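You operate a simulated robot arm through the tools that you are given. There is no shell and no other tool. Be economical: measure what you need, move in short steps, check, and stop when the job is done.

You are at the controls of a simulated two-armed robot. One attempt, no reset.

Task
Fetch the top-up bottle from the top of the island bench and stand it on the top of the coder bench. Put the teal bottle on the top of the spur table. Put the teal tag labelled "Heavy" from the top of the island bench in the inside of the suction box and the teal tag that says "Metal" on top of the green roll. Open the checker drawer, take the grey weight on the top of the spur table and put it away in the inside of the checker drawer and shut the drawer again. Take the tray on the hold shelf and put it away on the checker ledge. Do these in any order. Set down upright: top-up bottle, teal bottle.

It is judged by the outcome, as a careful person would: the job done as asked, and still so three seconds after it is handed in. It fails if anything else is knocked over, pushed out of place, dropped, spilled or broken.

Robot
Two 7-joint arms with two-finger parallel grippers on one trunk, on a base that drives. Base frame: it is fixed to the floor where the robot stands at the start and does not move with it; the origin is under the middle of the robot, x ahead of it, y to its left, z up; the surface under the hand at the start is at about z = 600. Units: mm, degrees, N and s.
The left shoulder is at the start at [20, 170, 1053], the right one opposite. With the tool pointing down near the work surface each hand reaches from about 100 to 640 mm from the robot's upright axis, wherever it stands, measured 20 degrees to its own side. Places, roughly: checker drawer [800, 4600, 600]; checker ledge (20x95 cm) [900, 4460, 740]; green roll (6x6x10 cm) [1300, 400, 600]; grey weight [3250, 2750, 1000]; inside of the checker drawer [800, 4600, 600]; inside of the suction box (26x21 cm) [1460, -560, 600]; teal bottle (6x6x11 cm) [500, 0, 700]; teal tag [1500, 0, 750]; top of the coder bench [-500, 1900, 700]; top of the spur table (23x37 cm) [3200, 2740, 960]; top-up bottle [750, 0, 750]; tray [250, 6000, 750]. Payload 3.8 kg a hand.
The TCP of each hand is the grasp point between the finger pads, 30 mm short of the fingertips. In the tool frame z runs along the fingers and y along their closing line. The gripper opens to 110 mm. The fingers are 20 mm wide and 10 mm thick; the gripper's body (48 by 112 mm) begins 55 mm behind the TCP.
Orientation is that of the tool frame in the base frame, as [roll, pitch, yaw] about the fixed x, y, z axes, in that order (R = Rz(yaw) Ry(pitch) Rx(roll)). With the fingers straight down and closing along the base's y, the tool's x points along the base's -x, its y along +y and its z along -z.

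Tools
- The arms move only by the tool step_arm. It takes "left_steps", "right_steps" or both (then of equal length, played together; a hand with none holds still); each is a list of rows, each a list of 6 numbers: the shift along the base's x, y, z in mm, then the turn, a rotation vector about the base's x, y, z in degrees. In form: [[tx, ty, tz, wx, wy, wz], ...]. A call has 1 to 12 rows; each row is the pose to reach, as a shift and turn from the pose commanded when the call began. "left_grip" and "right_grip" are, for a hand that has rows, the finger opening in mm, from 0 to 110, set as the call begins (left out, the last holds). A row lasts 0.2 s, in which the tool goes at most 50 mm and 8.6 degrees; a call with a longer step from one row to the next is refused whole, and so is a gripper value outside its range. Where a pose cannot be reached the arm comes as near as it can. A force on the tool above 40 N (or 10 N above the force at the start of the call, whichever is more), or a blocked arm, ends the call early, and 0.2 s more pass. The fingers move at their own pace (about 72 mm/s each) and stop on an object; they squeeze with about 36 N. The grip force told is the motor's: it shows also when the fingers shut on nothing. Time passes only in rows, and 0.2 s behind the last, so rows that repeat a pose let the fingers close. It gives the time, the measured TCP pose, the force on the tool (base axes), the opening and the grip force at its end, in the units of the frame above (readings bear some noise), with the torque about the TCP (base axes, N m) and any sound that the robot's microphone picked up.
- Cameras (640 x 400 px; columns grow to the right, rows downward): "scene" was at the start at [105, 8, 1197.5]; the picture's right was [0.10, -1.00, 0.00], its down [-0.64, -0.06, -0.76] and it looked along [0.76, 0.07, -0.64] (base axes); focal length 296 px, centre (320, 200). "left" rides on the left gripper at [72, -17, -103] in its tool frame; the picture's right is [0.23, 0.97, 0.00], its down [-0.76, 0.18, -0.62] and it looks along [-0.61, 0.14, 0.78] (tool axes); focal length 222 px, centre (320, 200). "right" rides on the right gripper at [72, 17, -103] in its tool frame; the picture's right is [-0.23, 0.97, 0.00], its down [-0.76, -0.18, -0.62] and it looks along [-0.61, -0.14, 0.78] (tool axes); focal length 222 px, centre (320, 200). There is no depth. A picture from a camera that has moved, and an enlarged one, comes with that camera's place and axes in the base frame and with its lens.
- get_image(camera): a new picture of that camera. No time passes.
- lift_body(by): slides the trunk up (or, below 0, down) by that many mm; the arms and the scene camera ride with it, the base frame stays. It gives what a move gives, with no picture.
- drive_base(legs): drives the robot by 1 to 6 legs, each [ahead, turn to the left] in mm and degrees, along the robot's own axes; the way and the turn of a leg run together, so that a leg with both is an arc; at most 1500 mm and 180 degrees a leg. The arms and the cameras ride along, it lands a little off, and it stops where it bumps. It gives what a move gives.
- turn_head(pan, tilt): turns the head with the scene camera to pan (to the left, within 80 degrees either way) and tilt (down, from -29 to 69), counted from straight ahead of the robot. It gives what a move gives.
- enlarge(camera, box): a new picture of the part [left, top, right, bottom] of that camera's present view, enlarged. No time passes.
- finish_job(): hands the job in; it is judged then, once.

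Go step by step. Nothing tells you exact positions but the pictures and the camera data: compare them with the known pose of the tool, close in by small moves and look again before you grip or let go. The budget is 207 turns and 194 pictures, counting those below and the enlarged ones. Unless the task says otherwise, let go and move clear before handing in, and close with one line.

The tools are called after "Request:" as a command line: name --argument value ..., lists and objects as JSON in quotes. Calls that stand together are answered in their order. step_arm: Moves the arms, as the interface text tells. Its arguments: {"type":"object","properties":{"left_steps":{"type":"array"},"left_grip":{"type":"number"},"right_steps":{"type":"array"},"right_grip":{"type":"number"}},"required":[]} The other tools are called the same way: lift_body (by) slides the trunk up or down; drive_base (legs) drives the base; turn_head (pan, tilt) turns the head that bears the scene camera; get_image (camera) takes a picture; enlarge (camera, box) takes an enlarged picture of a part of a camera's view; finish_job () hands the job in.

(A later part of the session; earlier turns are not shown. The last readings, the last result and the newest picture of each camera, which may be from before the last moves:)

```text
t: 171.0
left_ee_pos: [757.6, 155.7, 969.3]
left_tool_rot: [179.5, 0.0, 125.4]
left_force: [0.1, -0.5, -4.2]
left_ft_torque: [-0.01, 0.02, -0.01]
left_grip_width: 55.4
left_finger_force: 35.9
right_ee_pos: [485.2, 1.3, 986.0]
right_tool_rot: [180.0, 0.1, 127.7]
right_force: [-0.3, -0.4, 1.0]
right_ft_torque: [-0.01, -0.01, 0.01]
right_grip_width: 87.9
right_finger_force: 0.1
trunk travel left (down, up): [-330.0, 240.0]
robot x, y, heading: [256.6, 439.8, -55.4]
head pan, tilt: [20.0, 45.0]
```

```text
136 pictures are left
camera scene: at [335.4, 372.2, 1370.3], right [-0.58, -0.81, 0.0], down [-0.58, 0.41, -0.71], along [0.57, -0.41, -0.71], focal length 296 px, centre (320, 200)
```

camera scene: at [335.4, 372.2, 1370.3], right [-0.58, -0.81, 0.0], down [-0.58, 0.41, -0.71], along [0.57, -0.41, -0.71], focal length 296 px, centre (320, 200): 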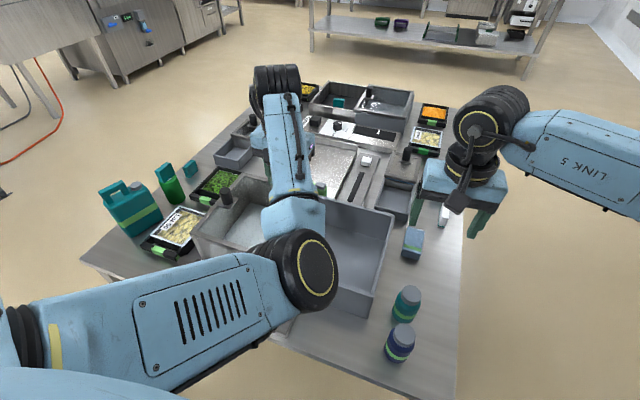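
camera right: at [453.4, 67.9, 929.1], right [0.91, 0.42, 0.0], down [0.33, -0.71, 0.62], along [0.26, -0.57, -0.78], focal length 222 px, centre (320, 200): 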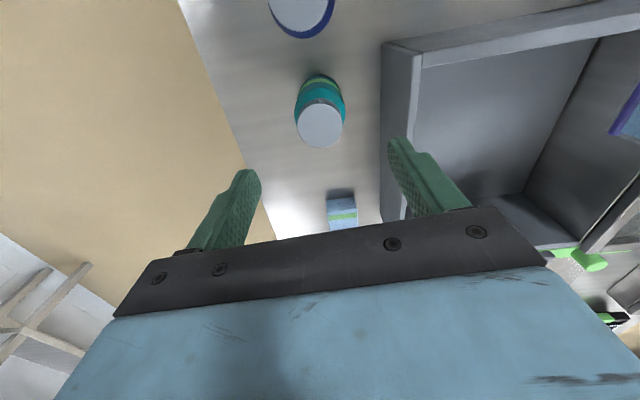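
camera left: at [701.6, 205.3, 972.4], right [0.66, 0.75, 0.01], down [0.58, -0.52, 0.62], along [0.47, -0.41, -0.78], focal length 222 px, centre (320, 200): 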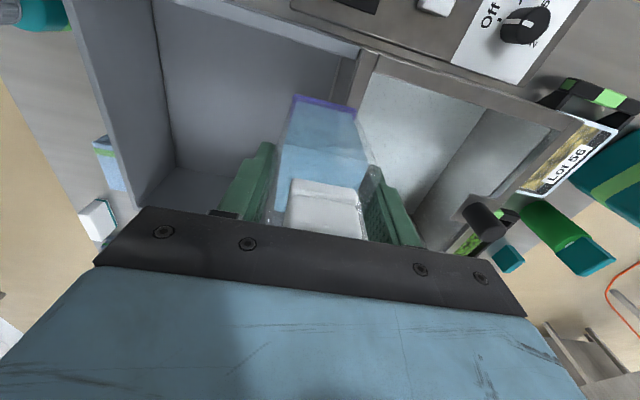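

Request:
step_arm --left_steps '[[-20, 35, 0, 0, 0, 0], [-40, 70, 0, 0, 0, 0]]'

Request:
get_image --camera "scene"

```text
t: 171.8
left_ee_pos: [771.3, 215.5, 944.9]
left_tool_rot: [178.2, 1.6, 127.0]
left_force: [1.1, 0.7, -3.3]
left_ft_torque: [0.07, 0.0, 0.03]
left_grip_width: 55.6
left_finger_force: 35.8
left hand out of reach, approached as far as the arm can: row 1, 2
right_ee_pos: [483.9, 0.8, 985.7]
right_tool_rot: [180.0, 0.0, 127.8]
right_force: [-0.4, -0.3, -0.1]
right_ft_torque: [0.03, 0.02, 0.03]
right_grip_width: 87.9
right_finger_force: 0.1
trunk travel left (down, up): [-330.0, 240.0]
robot x, y, heading: [258.1, 437.4, -55.5]
head pan, tilt: [20.0, 45.0]
stopped in row 2 (left hand): the arm was blocked; the commanded pose is now the measured one
```

```text
135 pictures are left
camera scene: at [335.6, 372.0, 1370.3], right [-0.58, -0.81, 0.0], down [-0.58, 0.41, -0.71], along [0.58, -0.41, -0.71], focal length 296 px, centre (320, 200)
```

scene: 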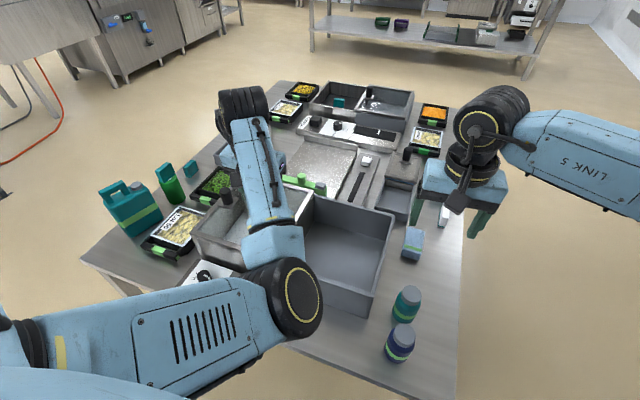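

The wrist is at a joint limit in this posture. I'll retrace: go back towards the earlier pose while re-turning the wrist by +83°, keeping the bottle high.

Request:
step_arm --left_steps '[[-14, -30, 20, 0, 0, 0], [-14, -60, 40, 0, 0, 5], [-30, -85, 55, 0, 0, 13], [-45, -110, 60, 0, 0, 21], [-60, -135, 60, 0, 0, 29], [-75, -160, 60, 0, 0, 37], [-90, -185, 60, 0, 0, 45], [-105, -210, 60, 0, 0, 53], [-120, -230, 60, 0, 0, 61]]'

Request:
get_image --camera "scene"

```text
t: 173.8
left_ee_pos: [647.8, -15.6, 1003.6]
left_tool_rot: [178.4, 1.7, -172.1]
left_force: [-1.1, 0.1, -4.8]
left_ft_torque: [-0.05, 0.01, 0.01]
left_grip_width: 56.0
left_finger_force: 35.4
left hand out of reach, approached as far as the arm can: row 1, 2, 3, 4, 5
right_ee_pos: [485.0, 1.3, 986.8]
right_tool_rot: [-180.0, 0.0, 127.8]
right_force: [0.0, -1.4, 0.3]
right_ft_torque: [0.02, -0.03, -0.04]
right_grip_width: 88.0
right_finger_force: 0.0
trunk travel left (down, up): [-330.0, 240.0]
robot x, y, heading: [257.3, 437.4, -55.4]
head pan, tilt: [20.0, 45.0]
```

```text
134 pictures are left
camera scene: at [335.1, 371.9, 1370.3], right [-0.58, -0.81, 0.0], down [-0.58, 0.41, -0.71], along [0.58, -0.41, -0.71], focal length 296 px, centre (320, 200)
```

scene: 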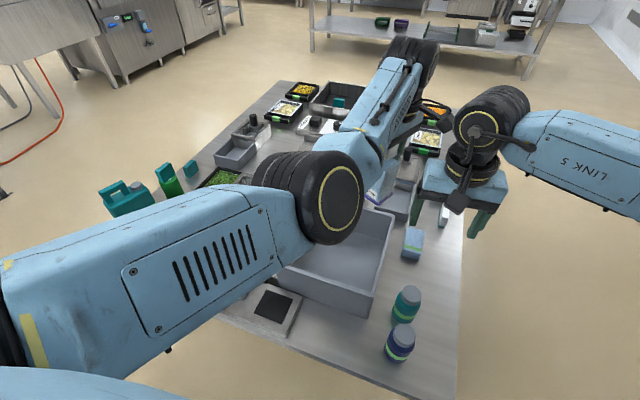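

Back in reach. Now translate towards me keeping this wrist yaw, at the same height.

Request:
step_arm --left_steps '[[0, 5, -10, 0, 0, 6], [-2, 30, -20, 0, 0, 12], [-3, 60, -30, 0, 0, 16], [-5, 90, -30, 0, 0, 20], [-7, 120, -30, 0, 0, 20], [-9, 150, -30, 0, 0, 20], [-12, 180, -30, 0, 0, 20]]'

Request:
get_image --camera "scene"

```text
t: 175.6
left_ee_pos: [707.2, 138.6, 920.4]
left_tool_rot: [178.9, 4.8, -149.5]
left_force: [-0.3, 0.7, -3.7]
left_ft_torque: [-0.04, 0.04, -0.01]
left_grip_width: 55.9
left_finger_force: 36.2
left hand out of reach, approached as far as the arm can: row 4, 5, 6, 7
right_ee_pos: [485.3, 0.9, 986.1]
right_tool_rot: [-180.0, 0.0, 127.8]
right_force: [0.9, -0.4, -0.1]
right_ft_torque: [-0.01, 0.03, -0.01]
right_grip_width: 88.3
right_finger_force: 0.1
trunk travel left (down, up): [-330.0, 240.0]
robot x, y, heading: [258.6, 434.9, -55.3]
head pan, tilt: [20.0, 45.0]
stopped in row 7 (left hand): the arm was blocked; the commanded pose is now the measured one
```

```text
133 pictures are left
camera scene: at [335.8, 372.4, 1370.3], right [-0.58, -0.81, 0.0], down [-0.58, 0.41, -0.71], along [0.58, -0.41, -0.71], focal length 296 px, centre (320, 200)
```

scene: 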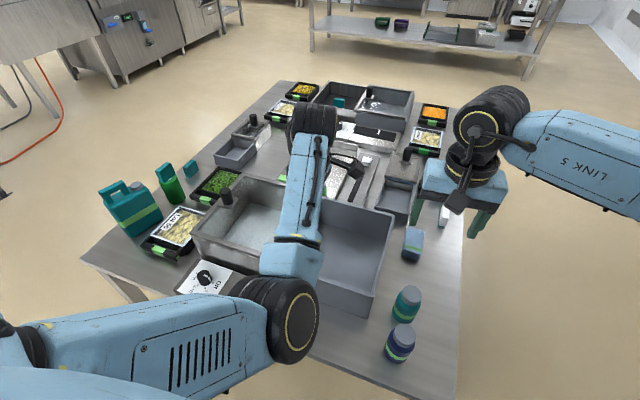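

The elbow has swung inward. I'll go back out to the low grasp-like pose where it was comfortable, straightening the tilt, and see if the elbow returns.

Request:
step_arm --left_steps '[[-10, -25, 20, -1, 1, -1], [-20, -50, 30, -2, 2, -2], [-35, -80, 20, -3.4, 3.6, -2.5], [-50, -110, 0, -3.4, 3.6, -2.5], [-67, -138, -15, -3.4, 3.6, -2.5], [-67, -138, -35, -3.4, 3.6, -2.5], [-67, -138, -60, -3.4, 3.6, -2.5]]'

Request:
get_image --camera "scene"

```text
t: 177.2
left_ee_pos: [636.2, -2.2, 860.7]
left_tool_rot: [-179.8, -0.2, -152.2]
left_force: [-0.5, -0.2, -3.2]
left_ft_torque: [-0.02, 0.04, 0.04]
left_grip_width: 55.6
left_finger_force: 36.1
right_ee_pos: [484.5, 1.3, 986.2]
right_tool_rot: [-179.9, 0.0, 127.9]
right_force: [0.7, -0.2, 0.4]
right_ft_torque: [-0.03, 0.03, 0.0]
right_grip_width: 88.1
right_finger_force: 0.1
trunk travel left (down, up): [-330.0, 240.0]
robot x, y, heading: [255.5, 435.0, -55.8]
head pan, tilt: [20.0, 45.0]
```

```text
132 pictures are left
camera scene: at [335.4, 371.9, 1370.3], right [-0.58, -0.81, 0.0], down [-0.58, 0.41, -0.71], along [0.58, -0.41, -0.71], focal length 296 px, centre (320, 200)
```

scene: 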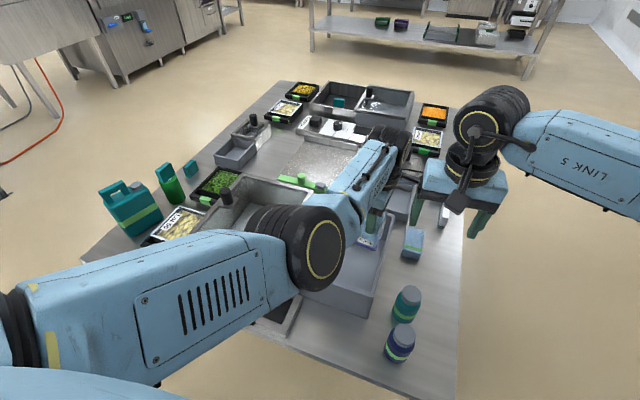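

Request:
step_arm --left_steps '[[0, 0, 0, 0, 0, -8], [0, 0, 0, 0, 0, -16], [0, 0, 0, 0, 0, -24], [0, 0, 0, 0, 0, -32], [0, 0, 0, 0, 0, -40], [0, 0, 0, 0, 0, -48], [0, 0, 0, 0, 0, -56], [0, 0, 0, 0, 0, -64], [0, 0, 0, 0, 0, -72], [0, 0, 0, 0, 0, -80], [0, 0, 0, 0, 0, -88], [0, 0, 0, 0, 0, -96]]'

Request:
get_image --camera "scene"

```text
t: 179.8
left_ee_pos: [637.9, -0.7, 860.3]
left_tool_rot: [-179.8, -0.2, 111.6]
left_force: [0.4, -0.1, -3.4]
left_ft_torque: [0.03, 0.0, -0.01]
left_grip_width: 55.7
left_finger_force: 35.9
right_ee_pos: [485.2, 3.0, 987.1]
right_tool_rot: [-180.0, -0.1, 127.7]
right_force: [0.6, 0.5, -1.0]
right_ft_torque: [0.02, 0.0, -0.01]
right_grip_width: 88.0
right_finger_force: 0.1
trunk travel left (down, up): [-330.0, 240.0]
robot x, y, heading: [255.7, 437.3, -55.8]
head pan, tilt: [20.0, 45.0]
```

```text
131 pictures are left
camera scene: at [335.4, 372.2, 1370.3], right [-0.58, -0.81, 0.0], down [-0.58, 0.41, -0.71], along [0.58, -0.41, -0.71], focal length 296 px, centre (320, 200)
```

scene: 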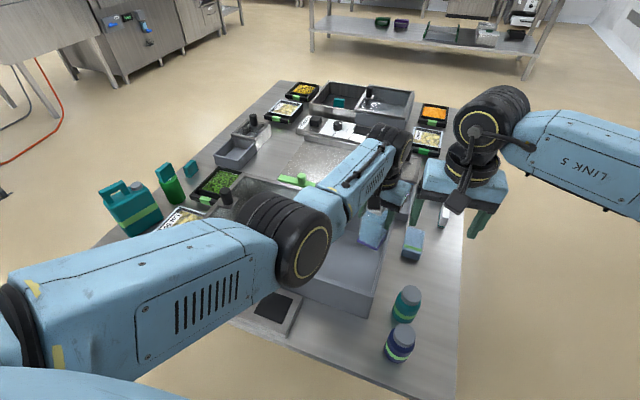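

Reached with normal yaw. Now retract towards me at constant height in small rows.

Request:
step_arm --left_steps '[[-15, 22, 0, 0, 0, 3], [-30, 44, 0, 0, 0, 6], [-45, 66, 0, 0, 0, 9], [-60, 88, 0, 0, 0, 12]]'

Request:
get_image --camera "scene"

```text
t: 180.8
left_ee_pos: [576.8, 87.5, 861.1]
left_tool_rot: [-179.8, -0.2, 123.9]
left_force: [-0.1, -0.1, -4.1]
left_ft_torque: [0.02, -0.03, -0.04]
left_grip_width: 56.1
left_finger_force: 35.7
right_ee_pos: [484.8, 1.7, 986.7]
right_tool_rot: [179.9, 0.0, 127.8]
right_force: [1.0, -0.1, -0.1]
right_ft_torque: [-0.01, 0.01, 0.0]
right_grip_width: 88.1
right_finger_force: 0.0
trunk travel left (down, up): [-330.0, 240.0]
robot x, y, heading: [255.3, 436.5, -55.3]
head pan, tilt: [20.0, 45.0]
```

```text
130 pictures are left
camera scene: at [335.0, 372.7, 1370.4], right [-0.58, -0.81, 0.0], down [-0.58, 0.41, -0.71], along [0.58, -0.41, -0.71], focal length 296 px, centre (320, 200)
```

scene: 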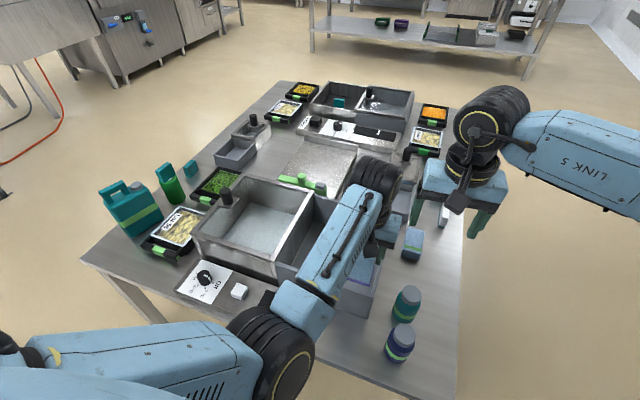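

It's working; the elbow is returning outward. Move the hand on towards the left neutral position.

Request:
step_arm --left_steps '[[5, 25, 0, 0, 0, 0], [15, 50, 0, 0, 0, 0], [30, 75, 0, 0, 0, 0], [45, 95, 0, 0, 0, 0], [60, 105, 0, 0, 0, 0]]'

Request:
get_image --camera "scene"

```text
t: 182.0
left_ee_pos: [637.8, 191.2, 861.2]
left_tool_rot: [-179.7, -0.2, 123.9]
left_force: [-0.6, 0.5, -3.6]
left_ft_torque: [0.03, 0.02, -0.01]
left_grip_width: 55.9
left_finger_force: 36.5
right_ee_pos: [484.9, 0.6, 986.1]
right_tool_rot: [180.0, -0.1, 127.7]
right_force: [0.3, -0.1, -0.3]
right_ft_torque: [-0.02, 0.01, -0.03]
right_grip_width: 87.8
right_finger_force: 0.1
trunk travel left (down, up): [-330.0, 240.0]
robot x, y, heading: [258.6, 442.6, -55.5]
head pan, tilt: [20.0, 45.0]
```

```text
129 pictures are left
camera scene: at [335.5, 372.4, 1370.3], right [-0.58, -0.81, 0.0], down [-0.58, 0.41, -0.71], along [0.58, -0.41, -0.71], focal length 296 px, centre (320, 200)
```

scene: 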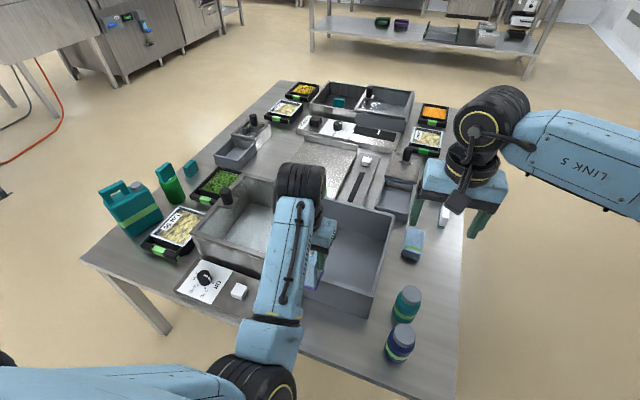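

The left arm is back in a usable posture with the bottle upright. I'll raise it a bit, lower the trunk by 100, and bring the right hand over the teal bottle.

Request:
step_arm --left_steps '[[0, 0, 40, 0, 0, 0], [0, 0, 80, 0, 0, 0], [0, 0, 110, 0, 0, 0]]'

Request:
lift_body --by -100

Request:
step_arm --right_steps '[[1, 0, -40, 0, 0, 0], [2, 0, -75, 0, 0, 0]]'

Request:
get_image --camera "right"

Request:
get_image --camera "scene"

```text
t: 182.8
left_ee_pos: [679.9, 179.7, 882.5]
left_tool_rot: [178.1, -1.7, 125.0]
left_force: [0.2, -1.3, -3.0]
left_ft_torque: [0.05, 0.0, 0.0]
left_grip_width: 55.6
left_finger_force: 35.7
left hand out of reach, approached as far as the arm can: row 1, 2, 3
right_ee_pos: [486.2, 1.7, 986.8]
right_tool_rot: [-180.0, 0.1, 127.7]
right_force: [0.2, 0.6, 0.4]
right_ft_torque: [-0.02, 0.04, 0.02]
right_grip_width: 87.9
right_finger_force: 0.0
trunk travel left (down, up): [-330.0, 240.0]
robot x, y, heading: [257.8, 436.2, -55.3]
head pan, tilt: [20.0, 45.0]
```

```text
t: 183.8
left_ee_pos: [683.2, 178.8, 817.9]
left_tool_rot: [177.5, -0.3, 124.9]
left_force: [-8.6, 0.7, 22.5]
left_ft_torque: [-0.29, 1.38, -0.21]
left_grip_width: 55.7
left_finger_force: 30.9
right_ee_pos: [484.7, 0.4, 910.5]
right_tool_rot: [-180.0, 0.0, 127.8]
right_force: [1.3, 0.7, 0.9]
right_ft_torque: [0.04, 0.03, 0.02]
right_grip_width: 88.2
right_finger_force: 0.1
trunk travel left (down, up): [-255.0, 315.0]
robot x, y, heading: [259.7, 434.9, -55.5]
head pan, tilt: [20.0, 45.0]
stopped: the force on the tool passed its limit at 60 N (the readings are from after the stop); the commanded pose is now the measured one
```

```text
t: 184.4
left_ee_pos: [682.6, 177.9, 816.5]
left_tool_rot: [177.6, -0.1, 125.0]
left_force: [-8.2, -1.3, 20.2]
left_ft_torque: [-0.6, 1.27, -0.12]
left_grip_width: 55.8
left_finger_force: 35.9
right_ee_pos: [484.8, 0.6, 837.6]
right_tool_rot: [179.9, 0.2, 127.8]
right_force: [1.9, -0.3, 0.8]
right_ft_torque: [-0.02, -0.04, 0.03]
right_grip_width: 88.0
right_finger_force: 0.1
trunk travel left (down, up): [-255.0, 315.0]
robot x, y, heading: [258.7, 434.4, -55.9]
head pan, tilt: [20.0, 45.0]
```

```text
128 pictures are left
camera right: at [454.5, 69.0, 940.1], right [0.91, 0.42, 0.0], down [0.33, -0.71, 0.62], along [0.26, -0.57, -0.78], focal length 222 px, centre (320, 200)
```

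right: 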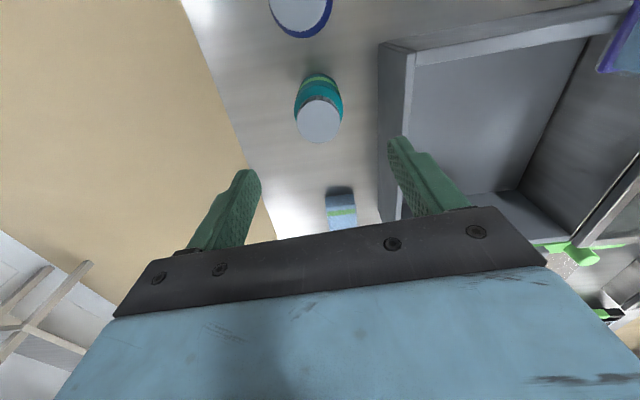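

```text
127 pictures are left
camera scene: at [333.3, 373.1, 1295.1], right [-0.58, -0.81, 0.0], down [-0.57, 0.41, -0.71], along [0.58, -0.41, -0.71], focal length 296 px, centre (320, 200)
```

scene: 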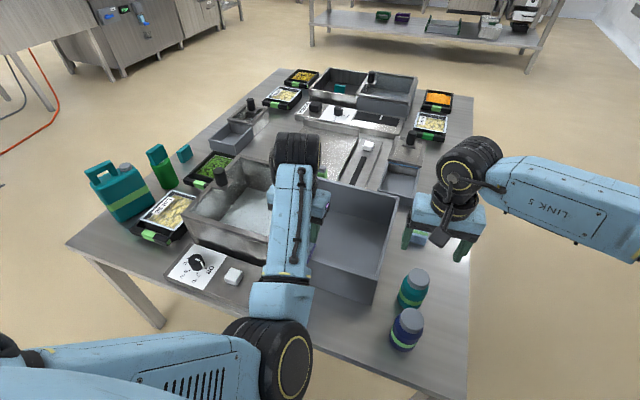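

My batching was careless: the left hand could not rise, and the bottle base was pressed on the partition. I'm raising the trunk straight away and then checking the well and bottle.

Request:
lift_body --by 230

Request:
get_image --camera "left"

Request:
get_image --camera "scene"

```text
t: 186.8
left_ee_pos: [685.3, 177.5, 1044.8]
left_tool_rot: [177.7, -0.3, 125.0]
left_force: [0.6, -0.2, -3.4]
left_ft_torque: [0.0, 0.02, -0.03]
left_grip_width: 55.6
left_finger_force: 36.1
right_ee_pos: [486.0, 0.4, 1065.2]
right_tool_rot: [-179.9, 0.0, 127.8]
right_force: [-0.2, -0.5, -0.2]
right_ft_torque: [0.02, 0.0, 0.02]
right_grip_width: 88.1
right_finger_force: 0.0
trunk travel left (down, up): [-485.0, 85.0]
robot x, y, heading: [255.0, 437.3, -55.3]
head pan, tilt: [20.0, 45.0]
```

```text
126 pictures are left
camera left: at [626.1, 224.1, 1148.1], right [0.67, 0.74, 0.04], down [0.56, -0.54, 0.63], along [0.49, -0.39, -0.78], focal length 222 px, centre (320, 200)
```

left: 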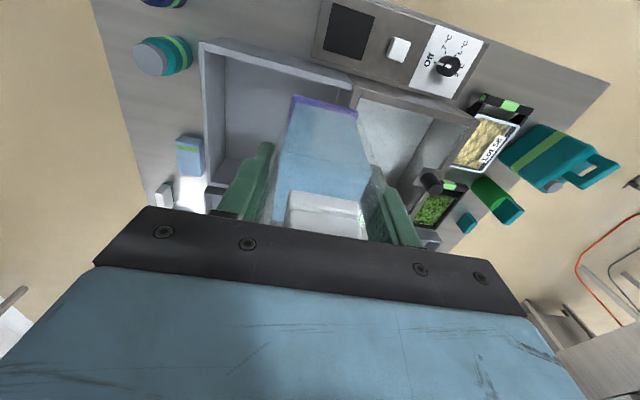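

```text
125 pictures are left
camera scene: at [335.6, 372.3, 1524.8], right [-0.58, -0.81, 0.0], down [-0.58, 0.41, -0.71], along [0.58, -0.41, -0.71], focal length 296 px, centre (320, 200)
```

scene: 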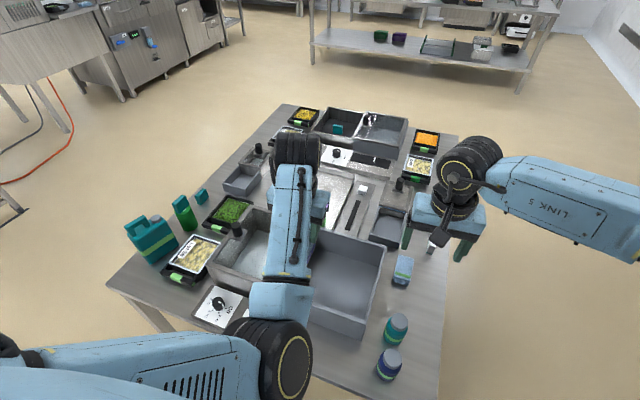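

The well, lid and bottle look unchanged. With everything high, I'll swing the left hand out to the left to let the elbow open, levelling the tilt.

Request:
step_arm --left_steps '[[30, 20, 0, -0.8, 0.8, 0], [60, 40, 0, -1.6, 1.7, 0], [90, 62, 0, -1.6, 1.7, 0], [120, 84, 0, -1.6, 1.7, 0], [150, 105, 0, -1.6, 1.7, 0]]'

Request:
get_image --camera "scene"

```text
t: 188.0
left_ee_pos: [833.2, 280.5, 1044.4]
left_tool_rot: [-179.7, 0.0, 124.9]
left_force: [0.7, 0.3, -4.0]
left_ft_torque: [0.0, -0.04, -0.01]
left_grip_width: 55.5
left_finger_force: 36.0
right_ee_pos: [487.1, 2.0, 1066.7]
right_tool_rot: [-179.8, -0.1, 127.9]
right_force: [-0.4, 0.7, 0.6]
right_ft_torque: [-0.01, 0.02, -0.03]
right_grip_width: 88.2
right_finger_force: 0.0
trunk travel left (down, up): [-485.0, 85.0]
robot x, y, heading: [259.1, 438.7, -55.7]
head pan, tilt: [20.0, 45.0]
```

```text
124 pictures are left
camera scene: at [336.7, 373.2, 1524.9], right [-0.58, -0.81, 0.0], down [-0.58, 0.41, -0.71], along [0.57, -0.41, -0.71], focal length 296 px, centre (320, 200)
```

scene: 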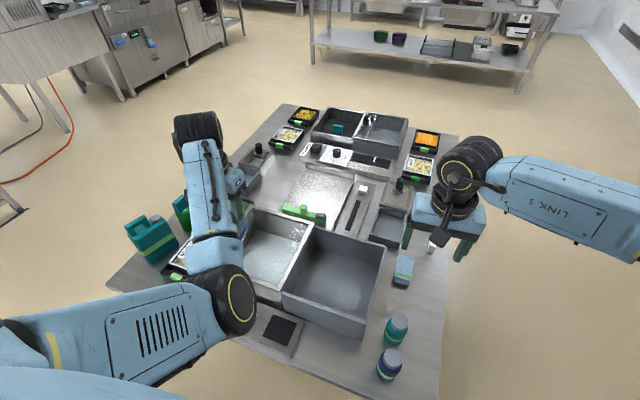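

Request:
step_arm --left_steps '[[0, 0, 20, 0, 0, -5], [0, 0, 40, 0, 0, -10], [0, 0, 60, 0, 0, -15], [0, 0, 80, 0, 0, -20], [0, 0, 100, 0, 0, -25]]'

Request:
get_image --camera "scene"

```text
t: 189.2
left_ee_pos: [832.9, 280.1, 1146.5]
left_tool_rot: [-179.8, 0.0, 99.8]
left_force: [0.1, -0.5, -3.9]
left_ft_torque: [0.02, 0.0, 0.0]
left_grip_width: 55.8
left_finger_force: 36.2
right_ee_pos: [485.6, 0.2, 1067.0]
right_tool_rot: [-180.0, 0.1, 127.8]
right_force: [0.4, -0.8, 0.2]
right_ft_torque: [-0.02, 0.03, -0.01]
right_grip_width: 88.0
right_finger_force: 0.1
trunk travel left (down, up): [-485.0, 85.0]
robot x, y, heading: [256.4, 435.9, -55.5]
head pan, tilt: [20.0, 45.0]
```

```text
123 pictures are left
camera scene: at [335.3, 372.3, 1524.9], right [-0.58, -0.81, 0.0], down [-0.58, 0.41, -0.71], along [0.58, -0.41, -0.71], focal length 296 px, centre (320, 200)
```

scene: 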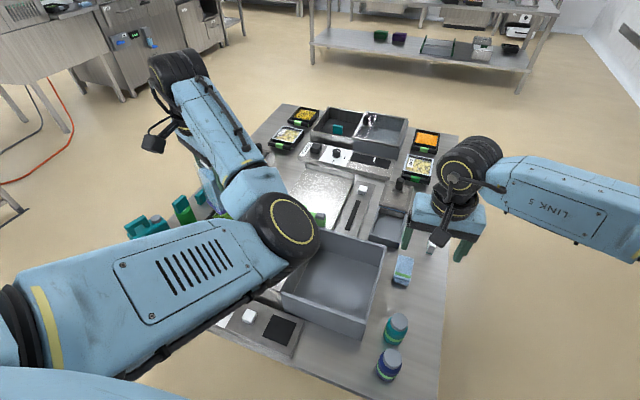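

Clockwise yaw brings the elbow inward, so I'll turn counter-clockwise instead.

Request:
step_arm --left_steps '[[0, 0, 0, 0, 0, 8], [0, 0, 0, 0, 0, 16], [0, 0, 0, 0, 0, 24], [0, 0, 0, 0, 0, 32], [0, 0, 0, 0, 0, 40], [0, 0, 0, 0, 0, 48], [0, 0, 0, 0, 0, 56], [0, 0, 0, 0, 0, 64], [0, 0, 0, 0, 0, 72], [0, 0, 0, 0, 0, 80]]'

Request:
get_image --camera "scene"

```text
t: 191.4
left_ee_pos: [832.1, 281.1, 1145.4]
left_tool_rot: [-179.9, 0.2, 179.9]
left_force: [0.2, 0.3, -4.1]
left_ft_torque: [0.0, 0.02, -0.01]
left_grip_width: 55.9
left_finger_force: 36.2
right_ee_pos: [486.9, -0.4, 1066.4]
right_tool_rot: [-179.9, 0.1, 127.8]
right_force: [0.2, -0.8, -0.1]
right_ft_torque: [-0.01, -0.01, 0.01]
right_grip_width: 88.0
right_finger_force: 0.0
trunk travel left (down, up): [-485.0, 85.0]
robot x, y, heading: [255.5, 435.9, -55.9]
head pan, tilt: [20.0, 45.0]
```

```text
122 pictures are left
camera scene: at [335.6, 372.4, 1524.9], right [-0.58, -0.81, 0.0], down [-0.58, 0.41, -0.71], along [0.58, -0.41, -0.71], focal length 296 px, centre (320, 200)
```

scene: 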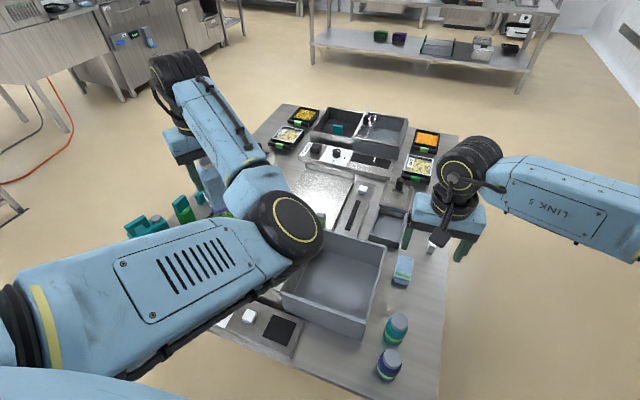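

In this posture the elbow is usable anyway. The left hand is reachable here at this height, so I'll just lower the trunk 220 (bottle base stays near z≈825) and take the teal bottle with the right hand.

Request:
lift_body --by -220

Request:
get_image --camera "right"

Request:
get_image --camera "scene"

```text
t: 193.7
left_ee_pos: [831.6, 281.3, 925.5]
left_tool_rot: [-179.9, 0.1, 180.0]
left_force: [-1.2, 0.7, -3.4]
left_ft_torque: [0.02, 0.01, -0.01]
left_grip_width: 55.8
left_finger_force: 36.1
right_ee_pos: [487.1, 1.5, 847.0]
right_tool_rot: [-180.0, 0.0, 127.9]
right_force: [-1.0, -0.5, -0.7]
right_ft_torque: [0.01, -0.03, -0.02]
right_grip_width: 87.9
right_finger_force: 0.0
trunk travel left (down, up): [-265.0, 305.0]
robot x, y, heading: [257.8, 438.7, -55.4]
head pan, tilt: [20.0, 45.0]
```

```text
121 pictures are left
camera right: at [456.0, 68.5, 949.9], right [0.91, 0.42, 0.0], down [0.33, -0.71, 0.62], along [0.26, -0.57, -0.78], focal length 222 px, centre (320, 200)
```

right: 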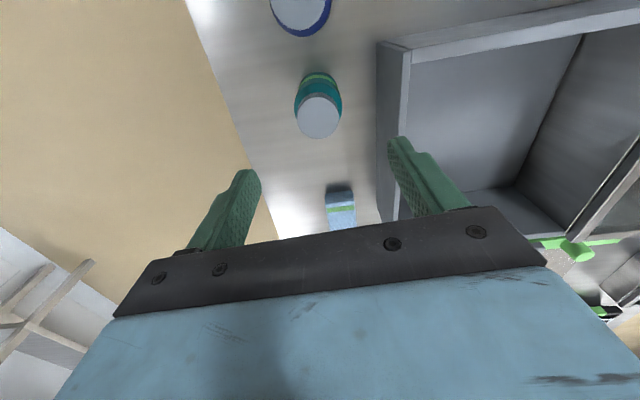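

```text
120 pictures are left
camera scene: at [335.5, 372.5, 1305.0], right [-0.58, -0.81, 0.0], down [-0.58, 0.41, -0.71], along [0.58, -0.41, -0.71], focal length 296 px, centre (320, 200)
```

scene: 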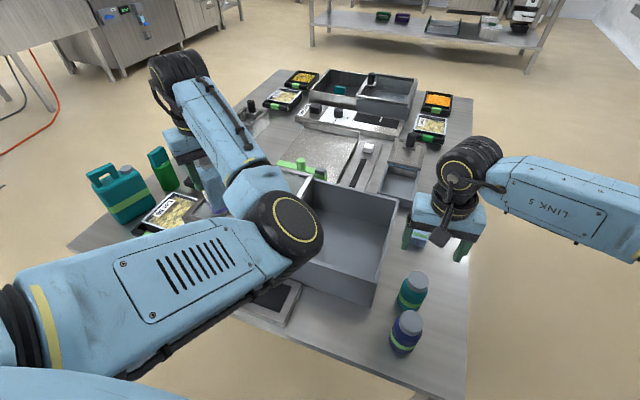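

Teal bottle is under the right hand at about (487,-2). Descend to grip height.

Request:
step_arm --right_steps '[[0, -3, -45, 0, 0, 0], [0, -3, -90, 0, 0, 0], [0, -3, -110, 0, 0, 0]]'

Request:
get_image --camera "right"

```text
t: 194.5
left_ee_pos: [831.5, 281.8, 925.5]
left_tool_rot: [-179.9, 0.1, 179.9]
left_force: [-0.2, -1.0, -3.7]
left_ft_torque: [-0.01, 0.02, 0.03]
left_grip_width: 55.7
left_finger_force: 35.9
right_ee_pos: [487.2, -3.1, 736.6]
right_tool_rot: [179.9, 0.1, 127.8]
right_force: [0.5, -0.5, -0.2]
right_ft_torque: [0.0, -0.03, -0.02]
right_grip_width: 88.1
right_finger_force: 0.0
trunk travel left (down, up): [-265.0, 305.0]
robot x, y, heading: [258.9, 435.9, -55.7]
head pan, tilt: [20.0, 45.0]
```

```text
119 pictures are left
camera right: at [456.2, 65.3, 839.4], right [0.91, 0.42, 0.0], down [0.33, -0.71, 0.62], along [0.26, -0.57, -0.78], focal length 222 px, centre (320, 200)
```

right: 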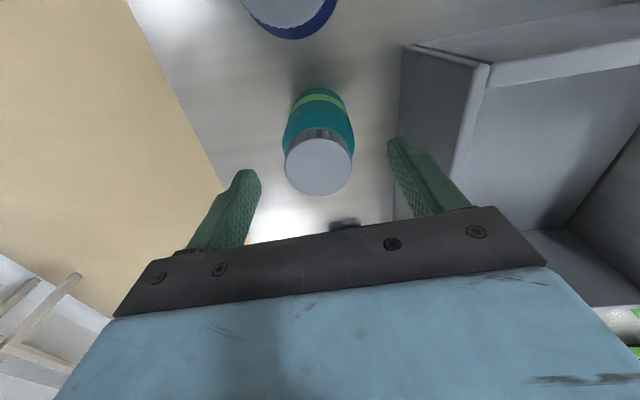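

Request:
step_arm --right_steps '[[0, 1, -35, 0, 0, 0], [0, 1, -60, 0, 0, 0], [0, 1, -72, 0, 0, 0]]'

Request:
step_arm --right_steps '[[0, 0, 0, 0, 0, 0], [0, 0, 0, 0, 0, 0], [0, 0, 0, 0, 0, 0]]' --right_grip 40

Request:
get_image --camera "right"

```text
t: 195.3
left_ee_pos: [831.9, 280.5, 926.1]
left_tool_rot: [-179.9, 0.2, -180.0]
left_force: [-0.2, -0.1, -3.7]
left_ft_torque: [-0.04, 0.03, -0.02]
left_grip_width: 55.8
left_finger_force: 36.5
right_ee_pos: [487.0, -1.4, 664.7]
right_tool_rot: [180.0, -0.1, 128.0]
right_force: [-0.4, -0.5, -0.2]
right_ft_torque: [-0.01, 0.02, 0.02]
right_grip_width: 87.9
right_finger_force: 0.0
trunk travel left (down, up): [-265.0, 305.0]
robot x, y, heading: [256.0, 435.7, -55.7]
head pan, tilt: [20.0, 45.0]
```

```text
t: 196.1
left_ee_pos: [831.9, 280.5, 924.5]
left_tool_rot: [-179.8, 0.2, 179.9]
left_force: [-0.9, -0.1, -3.4]
left_ft_torque: [-0.03, 0.03, 0.02]
left_grip_width: 55.9
left_finger_force: 35.3
right_ee_pos: [487.7, -0.8, 663.6]
right_tool_rot: [-179.9, -0.1, 127.7]
right_force: [0.5, 0.5, -1.1]
right_ft_torque: [0.0, -0.01, -0.03]
right_grip_width: 57.0
right_finger_force: 36.1
trunk travel left (down, up): [-265.0, 305.0]
robot x, y, heading: [259.4, 437.2, -55.4]
head pan, tilt: [20.0, 45.0]
```

```text
118 pictures are left
camera right: at [456.4, 66.2, 767.3], right [0.91, 0.42, 0.0], down [0.33, -0.71, 0.62], along [0.26, -0.57, -0.78], focal length 222 px, centre (320, 200)
```

right: 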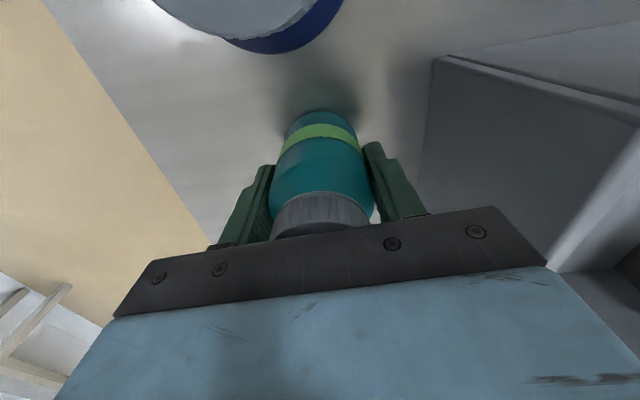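

Gripped. Lift straight up.

Request:
step_arm --right_steps '[[0, 0, 30, 0, 0, 0], [0, 0, 70, 0, 0, 0], [0, 0, 110, 0, 0, 0], [0, 0, 150, 0, 0, 0], [0, 0, 190, 0, 0, 0], [0, 0, 230, 0, 0, 0], [-40, -15, 250, 0, 0, 0], [-80, -30, 260, 0, 0, 0]]'

Request:
get_image --camera "scene"

```text
t: 197.9
left_ee_pos: [832.7, 280.0, 926.3]
left_tool_rot: [-179.9, 0.1, 179.9]
left_force: [0.9, 0.0, -3.6]
left_ft_torque: [0.01, 0.02, -0.02]
left_grip_width: 55.7
left_finger_force: 36.0
right_ee_pos: [407.6, -30.6, 924.4]
right_tool_rot: [180.0, 0.0, 127.9]
right_force: [-0.4, -0.6, -2.6]
right_ft_torque: [-0.02, -0.02, 0.03]
right_grip_width: 56.8
right_finger_force: 35.8
trunk travel left (down, up): [-265.0, 305.0]
robot x, y, heading: [257.7, 436.7, -55.6]
head pan, tilt: [20.0, 45.0]
```

```text
117 pictures are left
camera scene: at [334.9, 372.3, 1304.9], right [-0.58, -0.81, 0.0], down [-0.58, 0.41, -0.71], along [0.58, -0.41, -0.71], focal length 296 px, centre (320, 200)
```

scene: 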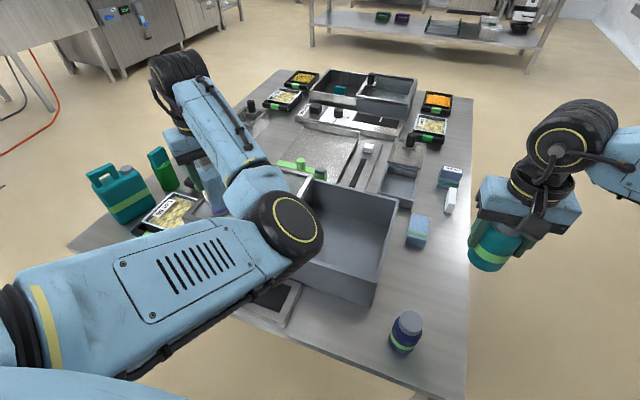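

Both bottles are held upright. I'll back off, turn left towards the coder bench and look at its top.

Request:
drive_base --legs '[[-150, 0], [0, 76], [0, 76], [250, 0]]'

Request:
turn_head --pan 20 --tilt 35

Request:
get_image --camera "scene"

```text
t: 207.3
left_ee_pos: [-283.6, 1207.5, 921.8]
left_tool_rot: [179.5, -0.9, -27.8]
left_force: [2.5, -2.0, -4.3]
left_ft_torque: [0.03, 0.0, -0.04]
left_grip_width: 55.8
left_finger_force: 35.6
right_ee_pos: [238.4, 1287.3, 924.9]
right_tool_rot: [-179.9, -0.1, -80.3]
right_force: [-0.2, 0.1, -1.9]
right_ft_torque: [0.02, 0.01, -0.01]
right_grip_width: 57.0
right_finger_force: 36.7
trunk travel left (down, up): [-265.0, 305.0]
robot x, y, heading: [146.8, 805.6, 96.2]
head pan, tilt: [20.0, 45.0]
stopped in leg 4: the force on the tool passed its limit at 44 N (the readings are from after the stop); the commanded pose is now the measured one
```

```text
t: 208.0
left_ee_pos: [-284.0, 1208.6, 922.0]
left_tool_rot: [179.5, -0.9, -27.7]
left_force: [4.5, -5.3, -6.5]
left_ft_torque: [0.03, 0.01, -0.1]
left_grip_width: 55.8
left_finger_force: 35.7
right_ee_pos: [237.8, 1286.4, 924.0]
right_tool_rot: [179.9, 0.0, -80.4]
right_force: [0.3, 0.2, -1.9]
right_ft_torque: [0.02, 0.0, 0.01]
right_grip_width: 56.7
right_finger_force: 35.9
trunk travel left (down, up): [-265.0, 305.0]
robot x, y, heading: [146.2, 803.7, 96.3]
head pan, tilt: [20.0, 35.0]
```

```text
116 pictures are left
camera scene: at [105.2, 903.6, 1319.7], right [0.9, 0.44, 0.0], down [0.25, -0.51, -0.82], along [-0.36, 0.73, -0.57], focal length 296 px, centre (320, 200)
```

scene: 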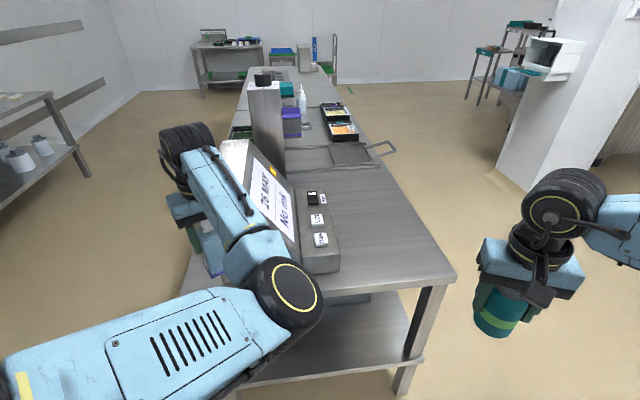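

My left wrist touched the coder console. Backing straight off, then checking it.

Request:
drive_base --legs '[[-200, 0]]'

Request:
turn_head --pan 20 --tilt 30

Request:
get_image --camera "scene"

Request:
get_image --camera "left"

```text
t: 209.6
left_ee_pos: [-262.3, 1006.7, 921.9]
left_tool_rot: [179.5, -0.8, -27.9]
left_force: [0.7, -0.4, -3.3]
left_ft_torque: [-0.01, -0.02, -0.01]
left_grip_width: 55.9
left_finger_force: 35.6
right_ee_pos: [259.7, 1087.8, 925.3]
right_tool_rot: [-179.8, -0.1, -80.4]
right_force: [0.6, 0.5, -1.0]
right_ft_torque: [-0.02, -0.01, 0.02]
right_grip_width: 56.9
right_finger_force: 36.0
trunk travel left (down, up): [-265.0, 305.0]
robot x, y, heading: [170.3, 605.8, 96.7]
head pan, tilt: [20.0, 35.0]
```

```text
t: 210.3
left_ee_pos: [-263.8, 1007.9, 921.5]
left_tool_rot: [179.6, -0.8, -27.8]
left_force: [-0.3, -0.3, -2.9]
left_ft_torque: [0.01, -0.05, -0.01]
left_grip_width: 55.8
left_finger_force: 35.7
right_ee_pos: [258.6, 1086.8, 925.0]
right_tool_rot: [-179.9, -0.1, -80.5]
right_force: [0.1, -0.1, -1.2]
right_ft_torque: [-0.01, 0.0, 0.01]
right_grip_width: 56.9
right_finger_force: 35.8
trunk travel left (down, up): [-265.0, 305.0]
robot x, y, heading: [170.9, 603.0, 96.5]
head pan, tilt: [20.0, 30.0]
```

```text
115 pictures are left
camera scene: at [125.8, 706.1, 1327.5], right [0.9, 0.44, 0.0], down [0.22, -0.45, -0.87], along [-0.38, 0.78, -0.5], focal length 296 px, centre (320, 200)
```

scene: 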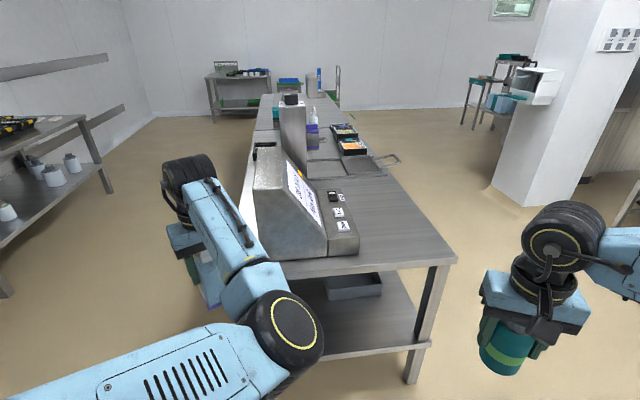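

```text
114 pictures are left
camera left: at [-191.5, 990.5, 1026.2], right [-0.25, -0.97, 0.01], down [-0.76, 0.21, 0.61], along [-0.6, 0.15, -0.79], focal length 222 px, centre (320, 200)
```

left: 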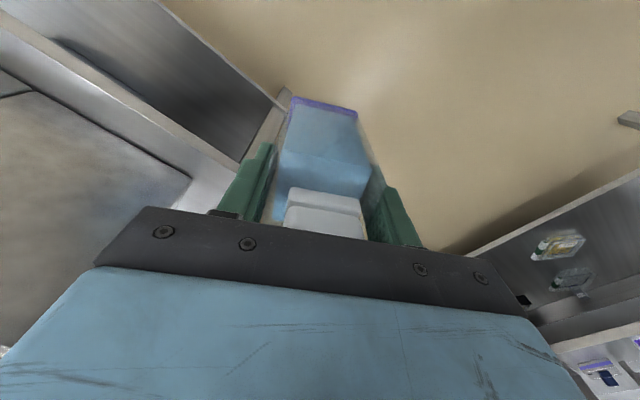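

The console looks as it was. Free bench top is to the right of it, around (0,1580). First I'll bring the left hand, here in free air, to a pose in front of me that I know it can reach.

Request:
step_arm --left_steps '[[0, 0, -15, 0, 0, -8], [0, 0, -30, 0, 0, -16], [0, 0, -48, 0, 0, -24], [0, 0, -65, 0, 0, -32], [0, 0, -82, 0, 0, -40], [0, 0, -98, 0, 0, -48], [0, 0, -110, 0, 0, -56]]'

Request:
step_arm --left_steps '[[35, -2, -3, 0, 0, 0], [70, -4, -6, 0, 0, 0], [105, -6, -9, 0, 0, 0], [140, -8, -12, 0, 0, 0], [175, -10, -12, 0, 0, 0], [210, -11, -12, 0, 0, 0]]'

Request:
get_image --camera "scene"

```text
t: 211.9
left_ee_pos: [-262.7, 1006.1, 812.4]
left_tool_rot: [179.5, -0.8, -83.9]
left_force: [-0.2, 0.3, -3.8]
left_ft_torque: [-0.02, 0.0, 0.0]
left_grip_width: 55.9
left_finger_force: 36.1
right_ee_pos: [259.0, 1087.6, 925.5]
right_tool_rot: [180.0, -0.1, -80.4]
right_force: [0.1, 0.1, -2.4]
right_ft_torque: [-0.04, 0.02, -0.01]
right_grip_width: 56.9
right_finger_force: 35.7
trunk travel left (down, up): [-265.0, 305.0]
robot x, y, heading: [168.5, 604.0, 96.3]
head pan, tilt: [20.0, 30.0]
```

```text
t: 213.3
left_ee_pos: [-66.5, 995.0, 799.7]
left_tool_rot: [178.3, -0.7, -83.1]
left_force: [0.7, 0.5, -4.3]
left_ft_torque: [-0.04, -0.03, -0.01]
left_grip_width: 55.9
left_finger_force: 36.6
right_ee_pos: [259.6, 1086.9, 925.0]
right_tool_rot: [180.0, -0.1, -80.5]
right_force: [0.1, 0.6, -1.6]
right_ft_torque: [0.0, -0.03, 0.02]
right_grip_width: 56.6
right_finger_force: 35.9
trunk travel left (down, up): [-265.0, 305.0]
robot x, y, heading: [169.4, 602.0, 96.2]
head pan, tilt: [20.0, 30.0]
```

```text
113 pictures are left
camera scene: at [126.3, 705.9, 1327.5], right [0.9, 0.44, 0.0], down [0.22, -0.45, -0.87], along [-0.38, 0.78, -0.5], focal length 296 px, centre (320, 200)
```

scene: 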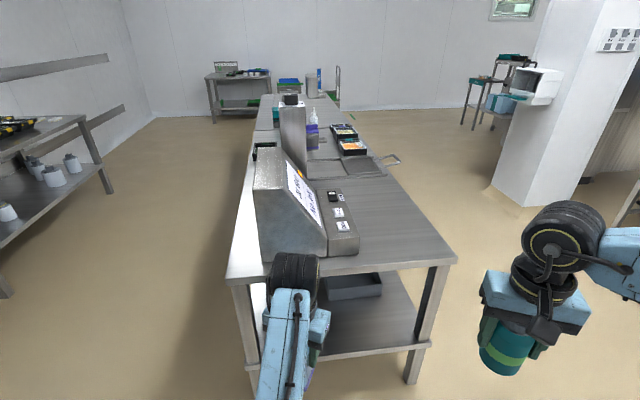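

The elbow now hangs low. I'll move the hand further to the right in front of me and then try raising it, to see if the elbow goes to the outer side.

Request:
step_arm --left_steps '[[35, 10, 0, 0, 0, 0], [70, 20, 0, 0, 0, 0], [105, 25, 0, 0, 0, 0], [140, 28, 0, 0, 0, 0]]'

Request:
step_arm --left_steps '[[0, 0, 15, 0, 0, 0], [0, 0, 30, 0, 0, 0]]'

Request:
get_image --camera "scene"

```text
t: 214.3
left_ee_pos: [62.3, 1026.8, 792.0]
left_tool_rot: [177.2, -0.8, -82.4]
left_force: [0.3, -1.1, -4.3]
left_ft_torque: [-0.01, -0.02, 0.03]
left_grip_width: 56.0
left_finger_force: 35.6
right_ee_pos: [259.6, 1087.2, 924.5]
right_tool_rot: [180.0, -0.1, -80.3]
right_force: [-0.4, 0.5, -1.2]
right_ft_torque: [-0.03, 0.03, -0.01]
right_grip_width: 56.7
right_finger_force: 35.5
trunk travel left (down, up): [-265.0, 305.0]
robot x, y, heading: [168.3, 604.7, 96.3]
head pan, tilt: [20.0, 30.0]
```

```text
t: 215.1
left_ee_pos: [64.2, 1022.6, 799.4]
left_tool_rot: [176.6, -1.7, -82.8]
left_force: [0.3, 0.4, -3.1]
left_ft_torque: [-0.06, -0.03, 0.03]
left_grip_width: 55.5
left_finger_force: 36.5
left hand out of reach, approached as far as the arm can: row 2
right_ee_pos: [259.1, 1087.7, 924.3]
right_tool_rot: [-179.9, -0.1, -80.4]
right_force: [0.2, -0.1, -1.8]
right_ft_torque: [-0.02, -0.01, -0.01]
right_grip_width: 56.9
right_finger_force: 36.1
trunk travel left (down, up): [-265.0, 305.0]
robot x, y, heading: [165.4, 603.8, 96.1]
head pan, tilt: [20.0, 30.0]
stopped in row 2 (left hand): the arm was blocked; the commanded pose is now the measured one
```

```text
112 pictures are left
camera scene: at [125.7, 706.0, 1327.5], right [0.9, 0.44, 0.0], down [0.22, -0.45, -0.87], along [-0.38, 0.78, -0.5], focal length 296 px, centre (320, 200)
```

scene: 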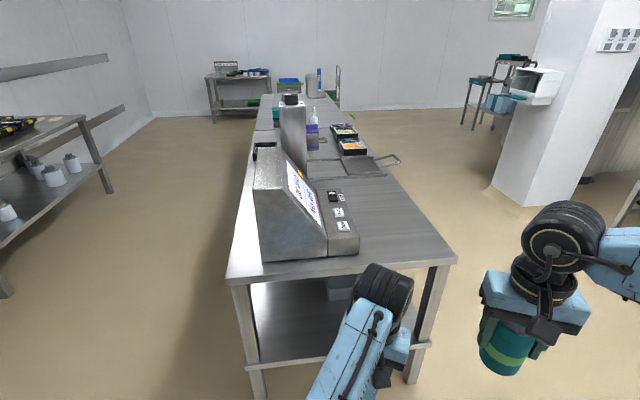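

I'll use the trunk as the vertical axis: raise it 200, level the bottle slightly lower in the arm's range, then drive up to the bench end.

Request:
lift_body --by 200

Request:
step_arm --left_steps '[[0, 10, -20, 0, 0, 0], [0, 20, -40, 1, -1.5, 0], [0, 25, -50, 2.1, -3.2, 0], [0, 25, -50, 2.1, -3.2, 0]]'

```text
t: 217.3
left_ee_pos: [65.1, 1023.3, 998.9]
left_tool_rot: [176.7, -1.7, -82.8]
left_force: [-0.8, -0.2, -4.2]
left_ft_torque: [0.01, -0.04, 0.01]
left_grip_width: 56.0
left_finger_force: 36.1
right_ee_pos: [259.8, 1087.0, 1123.3]
right_tool_rot: [180.0, -0.2, -80.5]
right_force: [0.3, 0.1, -2.5]
right_ft_torque: [-0.02, -0.01, 0.03]
right_grip_width: 56.8
right_finger_force: 35.8
trunk travel left (down, up): [-465.0, 105.0]
robot x, y, heading: [169.7, 606.2, 96.4]
head pan, tilt: [20.0, 30.0]
```

```text
t: 218.3
left_ee_pos: [66.9, 1049.1, 949.5]
left_tool_rot: [-179.6, 0.2, -83.1]
left_force: [0.3, 0.0, -4.2]
left_ft_torque: [-0.01, 0.02, -0.03]
left_grip_width: 55.8
left_finger_force: 36.0
right_ee_pos: [258.7, 1087.5, 1123.6]
right_tool_rot: [180.0, 0.0, -80.3]
right_force: [0.1, 0.6, -1.7]
right_ft_torque: [-0.01, 0.02, 0.01]
right_grip_width: 57.0
right_finger_force: 36.2
trunk travel left (down, up): [-465.0, 105.0]
robot x, y, heading: [173.1, 603.7, 96.1]
head pan, tilt: [20.0, 30.0]
```

Request:
drive_base --legs '[[0, -18], [635, 0], [0, 48]]'

Request:
turn_head --pan 5 --tilt 50

Request:
get_image --camera "scene"

Request:
get_image --camera "left"

```text
t: 222.7
left_ee_pos: [335.5, 1657.9, 949.3]
left_tool_rot: [-179.7, 0.0, -100.6]
left_force: [0.0, 0.0, -3.8]
left_ft_torque: [-0.03, -0.02, 0.01]
left_grip_width: 55.7
left_finger_force: 36.0
right_ee_pos: [531.0, 1638.1, 1123.5]
right_tool_rot: [180.0, -0.1, -98.0]
right_force: [0.0, 0.9, -3.0]
right_ft_torque: [0.0, -0.02, 0.03]
right_grip_width: 56.8
right_finger_force: 36.7
trunk travel left (down, up): [-465.0, 105.0]
robot x, y, heading: [301.2, 1203.4, 78.6]
head pan, tilt: [20.0, 30.0]
stopped in leg 2: the robot was blocked; the commanded pose is now the measured one
```

```text
t: 223.5
left_ee_pos: [334.1, 1660.5, 950.1]
left_tool_rot: [-179.7, 0.2, -100.6]
left_force: [-0.1, 0.1, -3.0]
left_ft_torque: [-0.05, -0.03, -0.02]
left_grip_width: 56.0
left_finger_force: 35.6
right_ee_pos: [529.3, 1637.8, 1125.4]
right_tool_rot: [-179.9, -0.1, -98.0]
right_force: [0.2, -0.3, -2.1]
right_ft_torque: [-0.04, 0.02, -0.01]
right_grip_width: 57.0
right_finger_force: 35.8
trunk travel left (down, up): [-465.0, 105.0]
robot x, y, heading: [295.0, 1203.9, 78.7]
head pan, tilt: [5.0, 50.0]
```

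```text
111 pictures are left
camera scene: at [309.9, 1302.4, 1498.0], right [0.99, -0.11, 0.0], down [-0.08, -0.76, -0.64], along [0.07, 0.64, -0.77], focal length 296 px, centre (320, 200)
```

scene: 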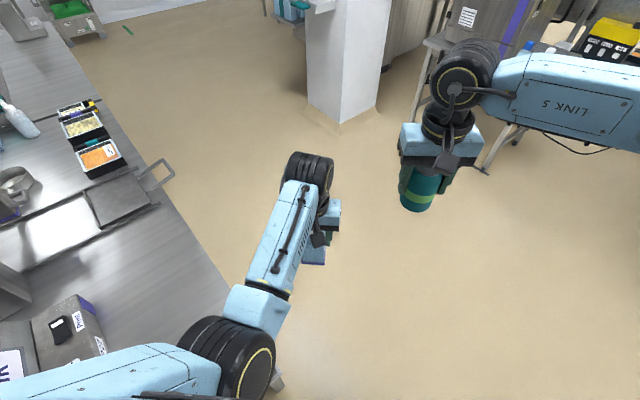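

```text
110 pictures are left
camera left: at [337.4, 1584.5, 1053.3], right [-1.0, -0.04, -0.01], down [-0.04, 0.78, 0.62], along [-0.02, 0.62, -0.78], focal length 222 px, centre (320, 200)
```

left: 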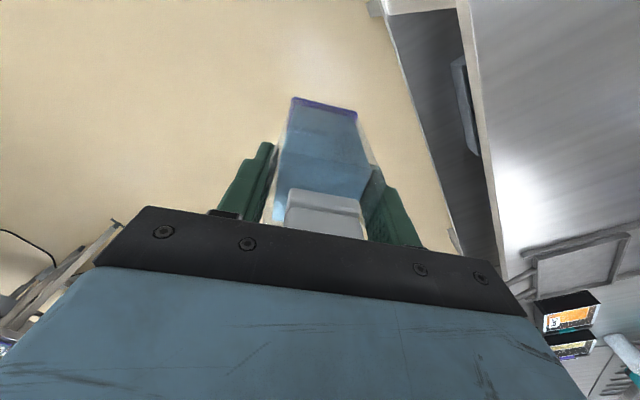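

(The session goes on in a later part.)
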